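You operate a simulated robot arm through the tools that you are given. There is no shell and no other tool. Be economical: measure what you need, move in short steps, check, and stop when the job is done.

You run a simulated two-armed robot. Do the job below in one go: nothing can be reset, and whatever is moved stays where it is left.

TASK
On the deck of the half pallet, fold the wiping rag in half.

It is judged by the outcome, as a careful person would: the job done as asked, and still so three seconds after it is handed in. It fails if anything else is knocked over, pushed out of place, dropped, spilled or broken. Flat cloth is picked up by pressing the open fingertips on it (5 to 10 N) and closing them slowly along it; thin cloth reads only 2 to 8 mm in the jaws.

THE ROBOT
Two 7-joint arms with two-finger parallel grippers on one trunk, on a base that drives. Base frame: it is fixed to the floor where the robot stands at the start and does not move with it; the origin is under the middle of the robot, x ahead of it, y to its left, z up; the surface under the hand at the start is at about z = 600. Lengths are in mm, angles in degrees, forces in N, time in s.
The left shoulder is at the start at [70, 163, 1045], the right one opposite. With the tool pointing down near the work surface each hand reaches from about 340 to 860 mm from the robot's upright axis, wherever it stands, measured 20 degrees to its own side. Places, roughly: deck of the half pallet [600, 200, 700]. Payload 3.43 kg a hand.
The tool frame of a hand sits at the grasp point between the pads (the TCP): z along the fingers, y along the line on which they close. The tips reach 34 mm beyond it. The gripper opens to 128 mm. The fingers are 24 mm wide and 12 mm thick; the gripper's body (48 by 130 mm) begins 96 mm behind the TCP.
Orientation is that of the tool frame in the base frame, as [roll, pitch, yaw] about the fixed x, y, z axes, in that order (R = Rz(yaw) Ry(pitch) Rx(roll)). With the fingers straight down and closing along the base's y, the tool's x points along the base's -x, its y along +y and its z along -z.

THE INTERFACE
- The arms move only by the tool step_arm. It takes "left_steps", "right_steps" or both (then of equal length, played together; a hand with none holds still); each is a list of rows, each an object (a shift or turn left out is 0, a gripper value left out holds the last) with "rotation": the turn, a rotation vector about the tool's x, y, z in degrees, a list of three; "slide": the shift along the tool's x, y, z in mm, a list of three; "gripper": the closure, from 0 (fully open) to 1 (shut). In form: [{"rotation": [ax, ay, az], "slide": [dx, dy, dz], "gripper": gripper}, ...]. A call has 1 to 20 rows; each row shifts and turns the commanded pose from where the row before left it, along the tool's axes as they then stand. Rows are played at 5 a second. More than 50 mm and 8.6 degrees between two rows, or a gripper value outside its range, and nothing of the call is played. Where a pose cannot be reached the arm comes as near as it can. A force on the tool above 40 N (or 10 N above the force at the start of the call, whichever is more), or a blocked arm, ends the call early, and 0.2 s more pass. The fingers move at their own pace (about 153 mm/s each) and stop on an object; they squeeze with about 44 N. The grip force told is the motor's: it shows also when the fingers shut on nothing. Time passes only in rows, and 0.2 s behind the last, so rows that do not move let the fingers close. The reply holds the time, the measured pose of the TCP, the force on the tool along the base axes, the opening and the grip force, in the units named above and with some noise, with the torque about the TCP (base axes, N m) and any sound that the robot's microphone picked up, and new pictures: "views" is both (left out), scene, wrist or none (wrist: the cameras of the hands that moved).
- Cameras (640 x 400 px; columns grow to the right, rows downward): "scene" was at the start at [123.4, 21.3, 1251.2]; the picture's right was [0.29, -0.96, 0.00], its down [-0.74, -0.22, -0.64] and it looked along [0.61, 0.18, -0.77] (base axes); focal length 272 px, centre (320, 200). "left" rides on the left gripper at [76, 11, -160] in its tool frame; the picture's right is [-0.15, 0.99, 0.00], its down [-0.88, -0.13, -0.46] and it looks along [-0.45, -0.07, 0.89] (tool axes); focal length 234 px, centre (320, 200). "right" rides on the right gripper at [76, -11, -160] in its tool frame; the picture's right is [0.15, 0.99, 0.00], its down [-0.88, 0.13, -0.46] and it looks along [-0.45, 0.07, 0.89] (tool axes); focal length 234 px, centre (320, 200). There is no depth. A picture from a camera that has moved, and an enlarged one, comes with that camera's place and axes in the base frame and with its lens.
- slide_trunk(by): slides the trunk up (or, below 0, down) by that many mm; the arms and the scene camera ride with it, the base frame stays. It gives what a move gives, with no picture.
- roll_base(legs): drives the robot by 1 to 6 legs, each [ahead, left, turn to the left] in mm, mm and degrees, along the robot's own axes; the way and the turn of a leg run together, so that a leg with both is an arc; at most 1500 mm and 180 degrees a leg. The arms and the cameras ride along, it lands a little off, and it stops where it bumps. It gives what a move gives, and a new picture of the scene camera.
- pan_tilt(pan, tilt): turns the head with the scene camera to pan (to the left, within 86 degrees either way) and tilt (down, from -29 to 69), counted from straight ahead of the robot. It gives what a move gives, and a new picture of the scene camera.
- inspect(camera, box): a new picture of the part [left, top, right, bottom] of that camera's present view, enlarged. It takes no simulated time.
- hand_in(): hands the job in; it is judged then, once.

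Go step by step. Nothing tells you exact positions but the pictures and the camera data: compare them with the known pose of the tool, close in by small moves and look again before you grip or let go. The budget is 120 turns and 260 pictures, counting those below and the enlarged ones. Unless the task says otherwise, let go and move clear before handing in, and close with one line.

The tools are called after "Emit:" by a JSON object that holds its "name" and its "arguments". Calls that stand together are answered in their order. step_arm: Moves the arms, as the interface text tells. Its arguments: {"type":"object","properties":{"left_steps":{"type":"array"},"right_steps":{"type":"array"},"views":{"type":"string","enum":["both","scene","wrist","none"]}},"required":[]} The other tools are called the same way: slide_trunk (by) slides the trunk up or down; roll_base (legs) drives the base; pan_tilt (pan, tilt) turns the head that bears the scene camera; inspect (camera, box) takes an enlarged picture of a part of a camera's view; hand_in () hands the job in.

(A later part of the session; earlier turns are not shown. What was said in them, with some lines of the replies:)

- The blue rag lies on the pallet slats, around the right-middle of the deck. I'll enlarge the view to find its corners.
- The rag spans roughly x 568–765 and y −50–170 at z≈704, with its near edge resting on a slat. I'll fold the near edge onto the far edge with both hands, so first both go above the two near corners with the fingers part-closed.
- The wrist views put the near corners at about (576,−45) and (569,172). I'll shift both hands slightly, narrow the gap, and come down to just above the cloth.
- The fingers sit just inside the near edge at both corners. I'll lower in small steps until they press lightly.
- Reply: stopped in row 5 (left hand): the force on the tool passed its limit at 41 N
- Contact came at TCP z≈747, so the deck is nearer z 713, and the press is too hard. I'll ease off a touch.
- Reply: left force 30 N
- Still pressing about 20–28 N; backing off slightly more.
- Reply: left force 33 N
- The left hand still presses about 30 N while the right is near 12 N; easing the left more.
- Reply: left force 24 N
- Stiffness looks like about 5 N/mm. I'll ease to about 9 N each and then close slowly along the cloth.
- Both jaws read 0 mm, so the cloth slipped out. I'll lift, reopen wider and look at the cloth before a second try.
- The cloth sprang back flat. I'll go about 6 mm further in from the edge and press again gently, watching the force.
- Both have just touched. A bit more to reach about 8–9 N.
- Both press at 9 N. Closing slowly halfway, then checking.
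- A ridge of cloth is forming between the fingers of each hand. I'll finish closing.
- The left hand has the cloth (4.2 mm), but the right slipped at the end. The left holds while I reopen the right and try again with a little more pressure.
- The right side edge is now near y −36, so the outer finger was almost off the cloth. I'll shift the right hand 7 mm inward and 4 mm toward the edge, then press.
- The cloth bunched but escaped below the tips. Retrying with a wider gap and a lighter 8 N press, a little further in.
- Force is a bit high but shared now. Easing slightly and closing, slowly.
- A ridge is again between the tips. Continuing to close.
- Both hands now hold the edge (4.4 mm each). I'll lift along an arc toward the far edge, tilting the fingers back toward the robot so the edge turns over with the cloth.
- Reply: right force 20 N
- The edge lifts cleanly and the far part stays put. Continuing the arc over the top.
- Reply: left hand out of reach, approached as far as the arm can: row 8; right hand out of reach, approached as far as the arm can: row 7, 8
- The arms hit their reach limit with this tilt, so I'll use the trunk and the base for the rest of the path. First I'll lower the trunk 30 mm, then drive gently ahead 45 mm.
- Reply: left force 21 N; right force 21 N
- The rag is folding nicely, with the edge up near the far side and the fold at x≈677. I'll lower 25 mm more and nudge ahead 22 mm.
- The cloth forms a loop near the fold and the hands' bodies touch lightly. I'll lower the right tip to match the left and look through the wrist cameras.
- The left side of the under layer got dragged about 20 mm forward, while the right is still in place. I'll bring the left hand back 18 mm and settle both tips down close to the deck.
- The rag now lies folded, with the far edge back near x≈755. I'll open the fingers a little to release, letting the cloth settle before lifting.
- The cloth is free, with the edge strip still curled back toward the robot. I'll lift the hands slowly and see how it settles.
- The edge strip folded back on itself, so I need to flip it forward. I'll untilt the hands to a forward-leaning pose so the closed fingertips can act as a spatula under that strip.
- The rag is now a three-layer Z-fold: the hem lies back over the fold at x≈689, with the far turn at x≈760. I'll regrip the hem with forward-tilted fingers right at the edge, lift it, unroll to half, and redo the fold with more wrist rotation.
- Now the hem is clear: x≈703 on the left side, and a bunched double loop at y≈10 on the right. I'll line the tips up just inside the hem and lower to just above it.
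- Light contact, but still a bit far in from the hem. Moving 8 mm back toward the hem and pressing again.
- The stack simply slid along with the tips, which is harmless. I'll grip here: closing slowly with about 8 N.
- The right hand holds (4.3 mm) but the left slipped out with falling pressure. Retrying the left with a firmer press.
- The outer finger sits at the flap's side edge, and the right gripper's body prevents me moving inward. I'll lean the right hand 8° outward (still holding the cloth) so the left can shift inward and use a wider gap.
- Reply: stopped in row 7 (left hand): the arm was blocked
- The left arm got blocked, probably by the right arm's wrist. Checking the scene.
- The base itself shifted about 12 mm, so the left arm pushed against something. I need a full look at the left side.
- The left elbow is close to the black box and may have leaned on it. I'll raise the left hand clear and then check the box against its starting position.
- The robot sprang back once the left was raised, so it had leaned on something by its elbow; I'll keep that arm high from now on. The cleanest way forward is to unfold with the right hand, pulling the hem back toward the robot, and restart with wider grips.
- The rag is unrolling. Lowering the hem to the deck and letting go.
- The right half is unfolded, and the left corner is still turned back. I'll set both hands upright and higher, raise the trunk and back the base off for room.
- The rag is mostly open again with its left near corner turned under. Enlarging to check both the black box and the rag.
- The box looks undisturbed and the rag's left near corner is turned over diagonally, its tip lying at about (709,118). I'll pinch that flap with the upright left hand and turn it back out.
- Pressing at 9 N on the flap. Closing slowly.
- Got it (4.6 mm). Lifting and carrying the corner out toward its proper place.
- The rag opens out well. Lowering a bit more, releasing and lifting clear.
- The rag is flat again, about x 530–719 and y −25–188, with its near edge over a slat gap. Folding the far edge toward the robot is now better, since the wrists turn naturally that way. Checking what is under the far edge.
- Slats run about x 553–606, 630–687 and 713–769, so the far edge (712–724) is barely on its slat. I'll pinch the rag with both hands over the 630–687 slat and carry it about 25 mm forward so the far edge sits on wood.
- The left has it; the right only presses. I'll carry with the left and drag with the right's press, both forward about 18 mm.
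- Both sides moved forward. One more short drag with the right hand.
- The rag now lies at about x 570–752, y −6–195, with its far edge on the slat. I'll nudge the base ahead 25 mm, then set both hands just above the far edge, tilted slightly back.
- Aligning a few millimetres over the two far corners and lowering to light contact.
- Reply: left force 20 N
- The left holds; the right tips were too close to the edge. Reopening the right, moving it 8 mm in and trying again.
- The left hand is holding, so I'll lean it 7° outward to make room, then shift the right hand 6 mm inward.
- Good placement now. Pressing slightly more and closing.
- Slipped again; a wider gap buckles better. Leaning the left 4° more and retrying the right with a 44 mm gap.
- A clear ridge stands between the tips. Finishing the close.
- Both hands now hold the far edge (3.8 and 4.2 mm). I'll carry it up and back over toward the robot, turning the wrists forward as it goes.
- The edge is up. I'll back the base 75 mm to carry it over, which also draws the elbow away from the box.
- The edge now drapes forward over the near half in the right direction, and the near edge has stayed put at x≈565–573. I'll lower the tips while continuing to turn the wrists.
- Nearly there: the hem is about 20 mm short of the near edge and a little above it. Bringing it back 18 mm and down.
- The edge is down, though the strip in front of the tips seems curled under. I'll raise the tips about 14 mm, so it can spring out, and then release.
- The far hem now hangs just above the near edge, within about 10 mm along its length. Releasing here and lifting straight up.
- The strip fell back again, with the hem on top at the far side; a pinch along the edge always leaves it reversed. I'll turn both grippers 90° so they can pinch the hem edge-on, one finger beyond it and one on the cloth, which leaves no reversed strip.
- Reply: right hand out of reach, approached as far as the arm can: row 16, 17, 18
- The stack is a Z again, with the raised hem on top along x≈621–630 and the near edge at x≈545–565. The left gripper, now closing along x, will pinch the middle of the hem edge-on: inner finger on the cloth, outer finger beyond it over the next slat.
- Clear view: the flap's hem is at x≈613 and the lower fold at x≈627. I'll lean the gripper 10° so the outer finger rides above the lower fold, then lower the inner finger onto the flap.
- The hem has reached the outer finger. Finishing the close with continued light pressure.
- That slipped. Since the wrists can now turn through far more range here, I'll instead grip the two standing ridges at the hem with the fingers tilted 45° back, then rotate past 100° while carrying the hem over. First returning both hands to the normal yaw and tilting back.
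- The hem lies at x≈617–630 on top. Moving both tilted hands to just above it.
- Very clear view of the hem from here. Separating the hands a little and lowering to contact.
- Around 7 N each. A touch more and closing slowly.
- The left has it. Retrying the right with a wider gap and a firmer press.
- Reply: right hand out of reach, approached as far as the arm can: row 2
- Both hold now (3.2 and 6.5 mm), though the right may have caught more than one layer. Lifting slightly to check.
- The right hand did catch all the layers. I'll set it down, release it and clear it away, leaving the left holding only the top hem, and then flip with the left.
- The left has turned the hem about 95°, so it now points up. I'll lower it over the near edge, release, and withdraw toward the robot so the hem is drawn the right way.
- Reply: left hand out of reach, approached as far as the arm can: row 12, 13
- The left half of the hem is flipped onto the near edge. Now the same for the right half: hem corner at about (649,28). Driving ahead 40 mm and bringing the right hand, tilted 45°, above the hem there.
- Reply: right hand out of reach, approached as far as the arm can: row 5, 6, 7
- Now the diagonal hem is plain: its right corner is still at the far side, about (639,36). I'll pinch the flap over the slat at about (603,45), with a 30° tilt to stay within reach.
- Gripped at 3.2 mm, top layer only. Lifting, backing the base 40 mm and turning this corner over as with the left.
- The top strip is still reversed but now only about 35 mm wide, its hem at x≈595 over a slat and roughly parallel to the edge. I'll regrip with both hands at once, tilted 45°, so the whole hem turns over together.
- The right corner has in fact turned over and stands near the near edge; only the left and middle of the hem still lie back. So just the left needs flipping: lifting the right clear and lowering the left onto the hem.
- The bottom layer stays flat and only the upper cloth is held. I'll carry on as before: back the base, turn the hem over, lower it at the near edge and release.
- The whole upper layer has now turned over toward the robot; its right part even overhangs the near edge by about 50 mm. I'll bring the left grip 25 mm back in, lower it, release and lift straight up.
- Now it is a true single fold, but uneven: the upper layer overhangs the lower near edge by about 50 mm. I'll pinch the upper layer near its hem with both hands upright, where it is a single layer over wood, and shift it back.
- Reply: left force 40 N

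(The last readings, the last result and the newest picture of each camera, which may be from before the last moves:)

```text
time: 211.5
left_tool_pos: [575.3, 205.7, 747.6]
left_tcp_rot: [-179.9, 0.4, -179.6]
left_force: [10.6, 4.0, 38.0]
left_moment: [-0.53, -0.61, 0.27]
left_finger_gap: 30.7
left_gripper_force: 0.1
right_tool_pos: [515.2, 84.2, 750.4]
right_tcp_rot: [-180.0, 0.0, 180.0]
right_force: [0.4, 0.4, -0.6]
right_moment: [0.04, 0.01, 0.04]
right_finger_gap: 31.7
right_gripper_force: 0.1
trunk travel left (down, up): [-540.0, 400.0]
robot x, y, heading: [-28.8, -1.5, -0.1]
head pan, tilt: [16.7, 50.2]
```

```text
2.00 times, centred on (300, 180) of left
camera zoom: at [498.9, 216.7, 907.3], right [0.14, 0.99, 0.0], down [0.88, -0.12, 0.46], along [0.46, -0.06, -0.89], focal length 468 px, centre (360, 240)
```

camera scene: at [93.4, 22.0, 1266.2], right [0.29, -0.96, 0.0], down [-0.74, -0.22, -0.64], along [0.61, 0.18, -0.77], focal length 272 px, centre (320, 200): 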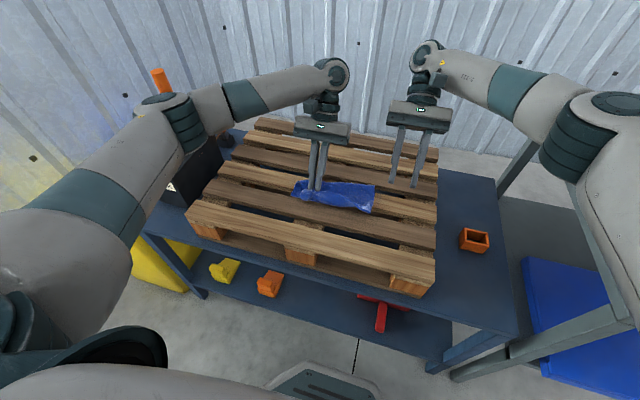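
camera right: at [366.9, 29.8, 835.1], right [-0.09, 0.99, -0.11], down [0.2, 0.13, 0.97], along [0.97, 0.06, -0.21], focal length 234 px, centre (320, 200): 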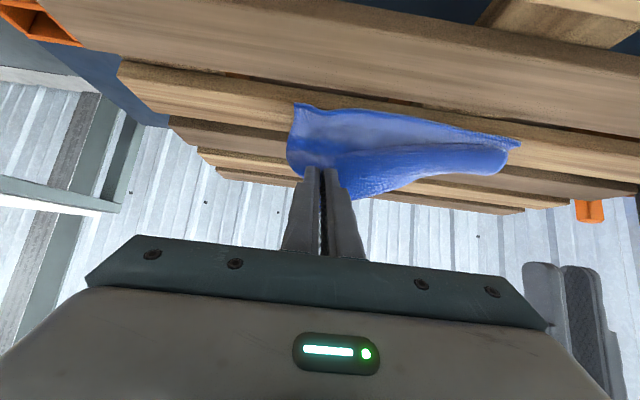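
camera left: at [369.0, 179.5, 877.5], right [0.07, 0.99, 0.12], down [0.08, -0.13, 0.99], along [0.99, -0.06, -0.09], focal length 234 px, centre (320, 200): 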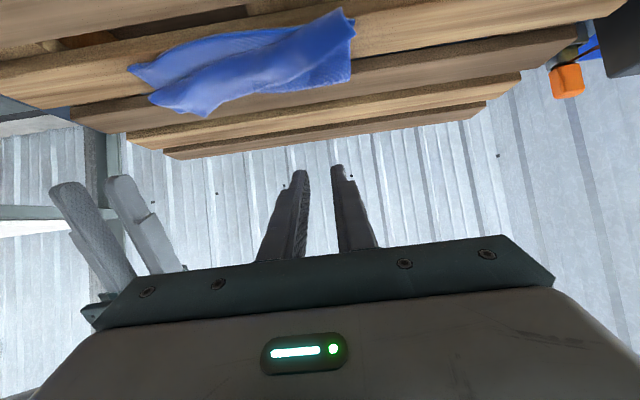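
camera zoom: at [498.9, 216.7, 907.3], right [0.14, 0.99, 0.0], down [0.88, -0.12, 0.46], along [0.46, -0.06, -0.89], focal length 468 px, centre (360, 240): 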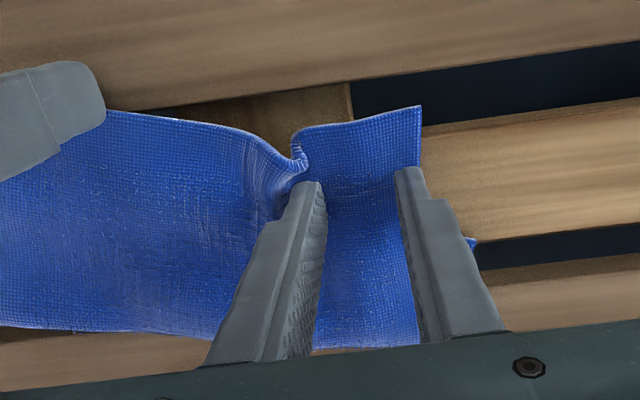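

The left presses too hard and the right not at all; I'll equalise and close both slowly.

Emit:
{"name": "step_arm", "arguments": {"left_steps": [{"slide": [0, 0, -2]}, {"slide": [0, 0, -2]}, {}, {"gripper": 0.765}, {"gripper": 0.78}, {"gripper": 0.795}, {"gripper": 0.81}, {"gripper": 0.825}, {"gripper": 0.84}, {"gripper": 0.855}, {"gripper": 0.87}, {"gripper": 0.885}, {"gripper": 0.9}, {"gripper": 0.915}, {"gripper": 0.93}, {"gripper": 0.95}, {"gripper": 0.97}, {"gripper": 1.0}, {}], "right_steps": [{"slide": [-2, 2.5, 2]}, {"slide": [-1, 2.5, 1.8]}, {}, {"gripper": 0.765}, {"gripper": 0.78}, {"gripper": 0.795}, {"gripper": 0.81}, {"gripper": 0.825}, {"gripper": 0.84}, {"gripper": 0.855}, {"gripper": 0.87}, {"gripper": 0.885}, {"gripper": 0.9}, {"gripper": 0.915}, {"gripper": 0.93}, {"gripper": 0.95}, {"gripper": 0.97}, {"gripper": 1.0}, {}], "views": "none"}}

```text
time: 215.5
left_tool_pos: [574.6, 203.9, 750.6]
left_tcp_rot: [-180.0, 0.1, -179.6]
left_force: [0.1, -1.0, 1.8]
left_moment: [-0.01, -0.04, 0.01]
left_finger_gap: 3.8
left_gripper_force: 38.2
right_tool_pos: [519.2, 88.6, 745.8]
right_tcp_rot: [179.8, 0.0, 180.0]
right_force: [-0.5, 0.9, 33.8]
right_moment: [-0.03, -0.23, 0.0]
right_finger_gap: 2.7
right_gripper_force: 37.4
trunk travel left (down, up): [-540.0, 400.0]
robot x, y, heading: [-32.1, -1.2, -0.1]
head pan, tilt: [16.7, 50.2]
```

Both hold (3.8 and 2.7 mm). Lifting slightly, moving the upper layer 42 mm back onto the lower one, releasing and lifting away.

Emit:
{"name": "step_arm", "arguments": {"left_steps": [{"slide": [0, 0, -6]}, {"slide": [0, 0, -6]}, {"slide": [-7, 0.8, 0]}, {"slide": [-7, 0.8, 0]}, {"slide": [-7, 0.8, 0]}, {"slide": [-7, 0.8, 0]}, {"slide": [-7, 0.8, 0]}, {"slide": [-7, 0.8, 0]}, {"slide": [0, 0, 5]}, {"slide": [0, 0, 3]}, {"gripper": 0.9}, {"gripper": 0.8}, {}, {"slide": [0, 0, -10]}, {"slide": [0, 0, -20]}, {"slide": [0, 10, -30]}, {"slide": [0, 40, -30]}, {"slide": [0, 40, -20]}, {}], "right_steps": [{"slide": [0, 0, -8]}, {"slide": [0, 0, -8]}, {"slide": [-7, -0.8, 0]}, {"slide": [-7, -0.8, 0]}, {"slide": [-7, -0.8, 0]}, {"slide": [-7, -0.8, 0]}, {"slide": [-7, -0.8, 0]}, {"slide": [-7, -0.8, 0]}, {"slide": [0, 0, 5]}, {"slide": [0, 0, 3]}, {"gripper": 0.9}, {"gripper": 0.8}, {}, {"slide": [0, 0, -10]}, {"slide": [0, 0, -20]}, {"slide": [0, -10, -30]}, {"slide": [0, -40, -30]}, {"slide": [0, -40, -20]}, {}], "views": "none"}}

Emit:
{"name": "inspect", "arguments": {"camera": "scene", "box": [270, 130, 430, 230]}}

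```text
time: 219.5
left_tool_pos: [617.5, 303.8, 862.7]
left_tcp_rot: [-180.0, -0.1, -179.6]
left_force: [0.5, -0.5, 0.3]
left_moment: [0.01, -0.03, 0.02]
left_finger_gap: 25.5
left_gripper_force: 0.0
right_tool_pos: [562.2, -8.7, 864.4]
right_tcp_rot: [-180.0, -0.2, 180.0]
right_force: [-0.6, -0.6, 0.2]
right_moment: [0.02, 0.0, -0.01]
right_finger_gap: 25.6
right_gripper_force: 0.0
trunk travel left (down, up): [-540.0, 400.0]
robot x, y, heading: [-27.8, 2.9, 0.0]
head pan, tilt: [16.7, 50.2]
```

```text
4.00 times, centred on (350, 180) of scene
camera zoom: at [95.3, 22.3, 1266.1], right [0.29, -0.96, 0.0], down [-0.74, -0.22, -0.64], along [0.61, 0.18, -0.77], focal length 1086 px, centre (200, 280)
```

zoom: 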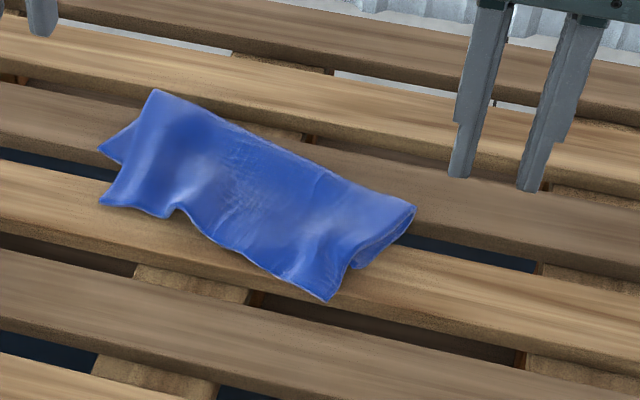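

The fold is closer to half now, with about 35–45 mm overhang left. One more correction: I'll regrip the overhanging upper layer (right hand tilted so the bodies clear) and re-lay it from higher up.

Emit:
{"name": "step_arm", "arguments": {"left_steps": [{"gripper": 0.75}, {}, {}, {}, {}, {"slide": [5.1, -19.6, 22.6]}, {"slide": [5.1, -19.6, 22.6]}, {"slide": [5.1, -19.6, 22.6]}, {"slide": [5.1, -19.6, 22.6]}, {"slide": [5.1, -19.6, 20]}, {"slide": [0, 0, 2.5]}, {"slide": [0, 0, 1]}, {}, {}], "right_steps": [{"rotation": [0, -7, 0], "gripper": 0.74}, {"rotation": [0, -7, 0]}, {"rotation": [0, -7, 0]}, {"rotation": [0, -7, 0]}, {"rotation": [0, -7, 0]}, {"slide": [15.8, 19.7, 16.8]}, {"slide": [15.8, 19.7, 16.8]}, {"slide": [15.8, 19.7, 16.8]}, {"slide": [15.8, 19.7, 16.8]}, {"slide": [15.8, 19.7, 16.8]}, {"slide": [0.6, 0, 0.9]}, {"slide": [0.4, 0, 0.6]}, {}, {}], "views": "none"}}

Emit:
{"name": "inspect", "arguments": {"camera": "right", "box": [200, 80, 520, 280]}}

Emit:
{"name": "inspect", "arguments": {"camera": "left", "box": [140, 80, 460, 280]}}

```text
time: 222.5
left_tool_pos: [589.9, 202.3, 749.2]
left_tcp_rot: [-180.0, 0.1, -179.6]
left_force: [2.8, 2.0, 12.3]
left_moment: [-0.12, -0.16, 0.04]
left_finger_gap: 31.1
left_gripper_force: 0.1
right_tool_pos: [546.4, 92.3, 747.4]
right_tcp_rot: [179.9, 35.0, 179.9]
right_force: [3.0, 1.0, 10.9]
right_moment: [0.06, -0.19, 0.03]
right_finger_gap: 33.1
right_gripper_force: 0.1
trunk travel left (down, up): [-540.0, 400.0]
robot x, y, heading: [-26.1, 0.2, -0.1]
head pan, tilt: [16.7, 50.2]
```

```text
2.00 times, centred on (360, 180) of right
camera zoom: at [392.2, 82.2, 835.4], right [-0.12, 0.99, -0.08], down [0.46, 0.13, 0.88], along [0.88, 0.07, -0.47], focal length 468 px, centre (240, 240)
```

zoom: 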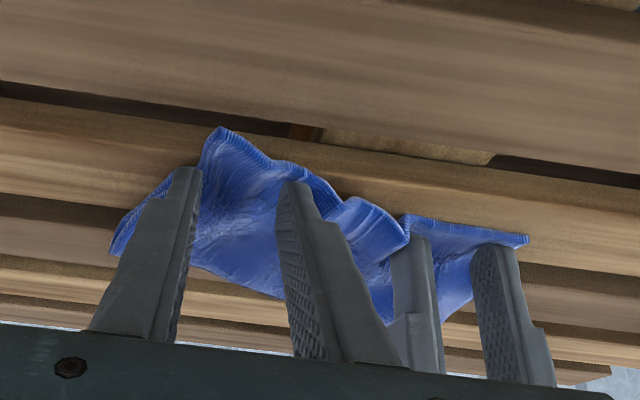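

```text
2.00 times, centred on (300, 180) of left
camera zoom: at [515.7, 214.3, 908.6], right [0.14, 0.99, 0.0], down [0.88, -0.12, 0.46], along [0.45, -0.06, -0.89], focal length 468 px, centre (360, 240)
```

zoom: 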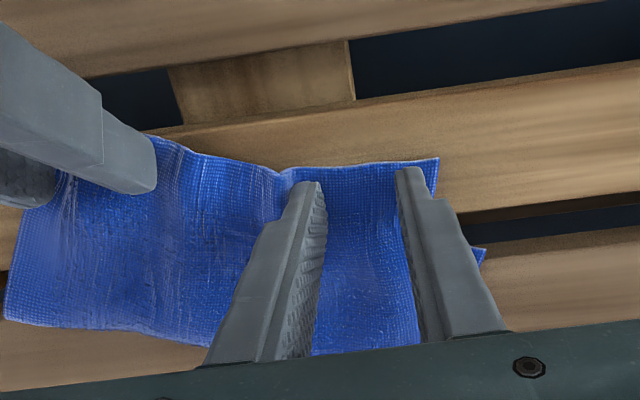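

Both are placed well at about 11 N. Closing slowly.

Emit:
{"name": "step_arm", "arguments": {"left_steps": [{"slide": [0, 0, -0.3], "gripper": 0.765}, {"gripper": 0.78}, {"gripper": 0.795}, {"gripper": 0.81}, {"gripper": 0.825}, {"gripper": 0.84}, {"gripper": 0.855}, {"gripper": 0.87}, {"gripper": 0.885}, {"gripper": 0.9}, {"gripper": 0.915}, {"gripper": 0.93}, {"gripper": 0.95}, {"gripper": 0.97}, {"gripper": 1.0}, {}], "right_steps": [{"gripper": 0.755}, {"gripper": 0.77}, {"gripper": 0.785}, {"gripper": 0.8}, {"gripper": 0.815}, {"gripper": 0.83}, {"gripper": 0.845}, {"gripper": 0.86}, {"gripper": 0.875}, {"gripper": 0.89}, {"gripper": 0.91}, {"gripper": 0.93}, {"gripper": 0.95}, {"gripper": 0.97}, {"gripper": 1.0}, {}], "views": "none"}}

```text
time: 225.9
left_tool_pos: [590.8, 202.4, 749.5]
left_tcp_rot: [-180.0, 0.1, -179.7]
left_force: [-0.7, -1.4, 4.8]
left_moment: [-0.12, -0.03, 0.02]
left_finger_gap: 2.3
left_gripper_force: 37.7
right_tool_pos: [546.3, 91.3, 747.2]
right_tcp_rot: [-179.9, 35.0, 179.7]
right_force: [1.3, 0.0, 16.7]
right_moment: [0.01, -0.18, -0.01]
right_finger_gap: 4.1
right_gripper_force: 38.7
trunk travel left (down, up): [-540.0, 400.0]
robot x, y, heading: [-29.4, 1.5, -0.1]
head pan, tilt: [16.7, 50.2]
5 turns are left
```

Both hold. Lifting 45 mm, carrying about 42 mm forward, laying it down, releasing and lifting clear.

Emit:
{"name": "step_arm", "arguments": {"left_steps": [{"slide": [-3, 1, -15]}, {"slide": [-3, 1, -15]}, {"slide": [-3, 1, -15]}, {"slide": [-9, 1, 0]}, {"slide": [-9, 1, 0]}, {"slide": [-9, 1, 0]}, {"slide": [-9, 1, 0]}, {"slide": [0, 0, 13]}, {"slide": [0, 0, 13]}, {"slide": [0, 0, 13]}, {}, {"gripper": 0.9}, {"gripper": 0.8}, {}, {"slide": [0, 0, -10]}, {"slide": [0, 0, -25]}, {"slide": [0, 10, -35]}, {"slide": [0, 40, -25]}, {"slide": [0, 40, -20]}, {}], "right_steps": [{"slide": [-11.1, -1, -10.6]}, {"slide": [-11.1, -1, -10.6]}, {"slide": [-11.1, -1, -10.6]}, {"slide": [-6.55, -1, 4.6]}, {"slide": [-6.55, -1, 4.6]}, {"slide": [-6.55, -1, 4.6]}, {"slide": [-6.55, -1, 4.6]}, {"slide": [7.5, 0, 10.6]}, {"slide": [7.5, 0, 10.6]}, {"slide": [7.5, 0, 10.6]}, {}, {"gripper": 0.9}, {"gripper": 0.8}, {}, {"slide": [-5.7, 0, -8.2]}, {"slide": [-14, 0, -20]}, {"slide": [-17, -10, -25]}, {"slide": [-10, -40, -15]}, {"slide": [-10, -40, -10]}, {}], "views": "none"}}

Emit:
{"name": "inspect", "arguments": {"camera": "scene", "box": [270, 120, 430, 220]}}

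```text
time: 230.1
left_tool_pos: [639.7, 298.0, 867.8]
left_tcp_rot: [-179.9, -0.1, -179.5]
left_force: [0.6, 0.6, -0.2]
left_moment: [0.01, -0.01, 0.04]
left_finger_gap: 25.5
left_gripper_force: 0.0
right_tool_pos: [587.2, -7.9, 848.2]
right_tcp_rot: [-180.0, 35.0, 179.9]
right_force: [0.2, 0.5, -0.7]
right_moment: [-0.04, 0.02, -0.01]
right_finger_gap: 25.3
right_gripper_force: 0.0
trunk travel left (down, up): [-540.0, 400.0]
robot x, y, heading: [-32.1, -0.8, 0.2]
head pan, tilt: [16.7, 50.2]
```

```text
4.00 times, centred on (350, 170) of scene
camera zoom: at [95.3, 22.6, 1266.1], right [0.29, -0.96, 0.0], down [-0.74, -0.22, -0.64], along [0.61, 0.18, -0.77], focal length 1086 px, centre (200, 320)
4 turns are left
```

zoom: 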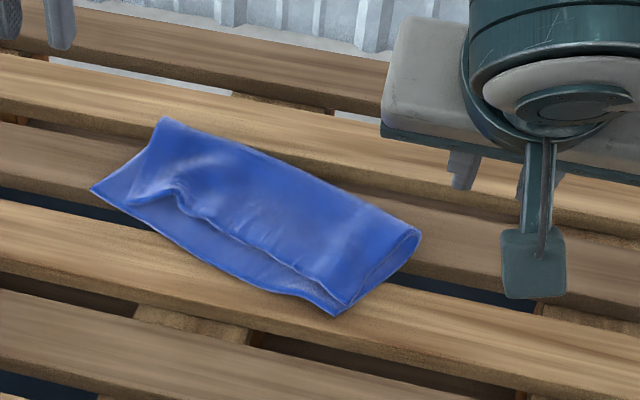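

The rag is now folded in half. The two right corners meet, the edges lie within about 20 mm of each other, both hands are clear above it, and nothing else looks disturbed, so I'm handing in.

Emit:
{"name": "hand_in", "arguments": {}}

```text
The job is handed in.
```

The wiping rag lies folded once, roughly in half, on the pallet deck: its edges are about 20 mm apart in places, the fold is still a little puffy, and both hands are clear of it.
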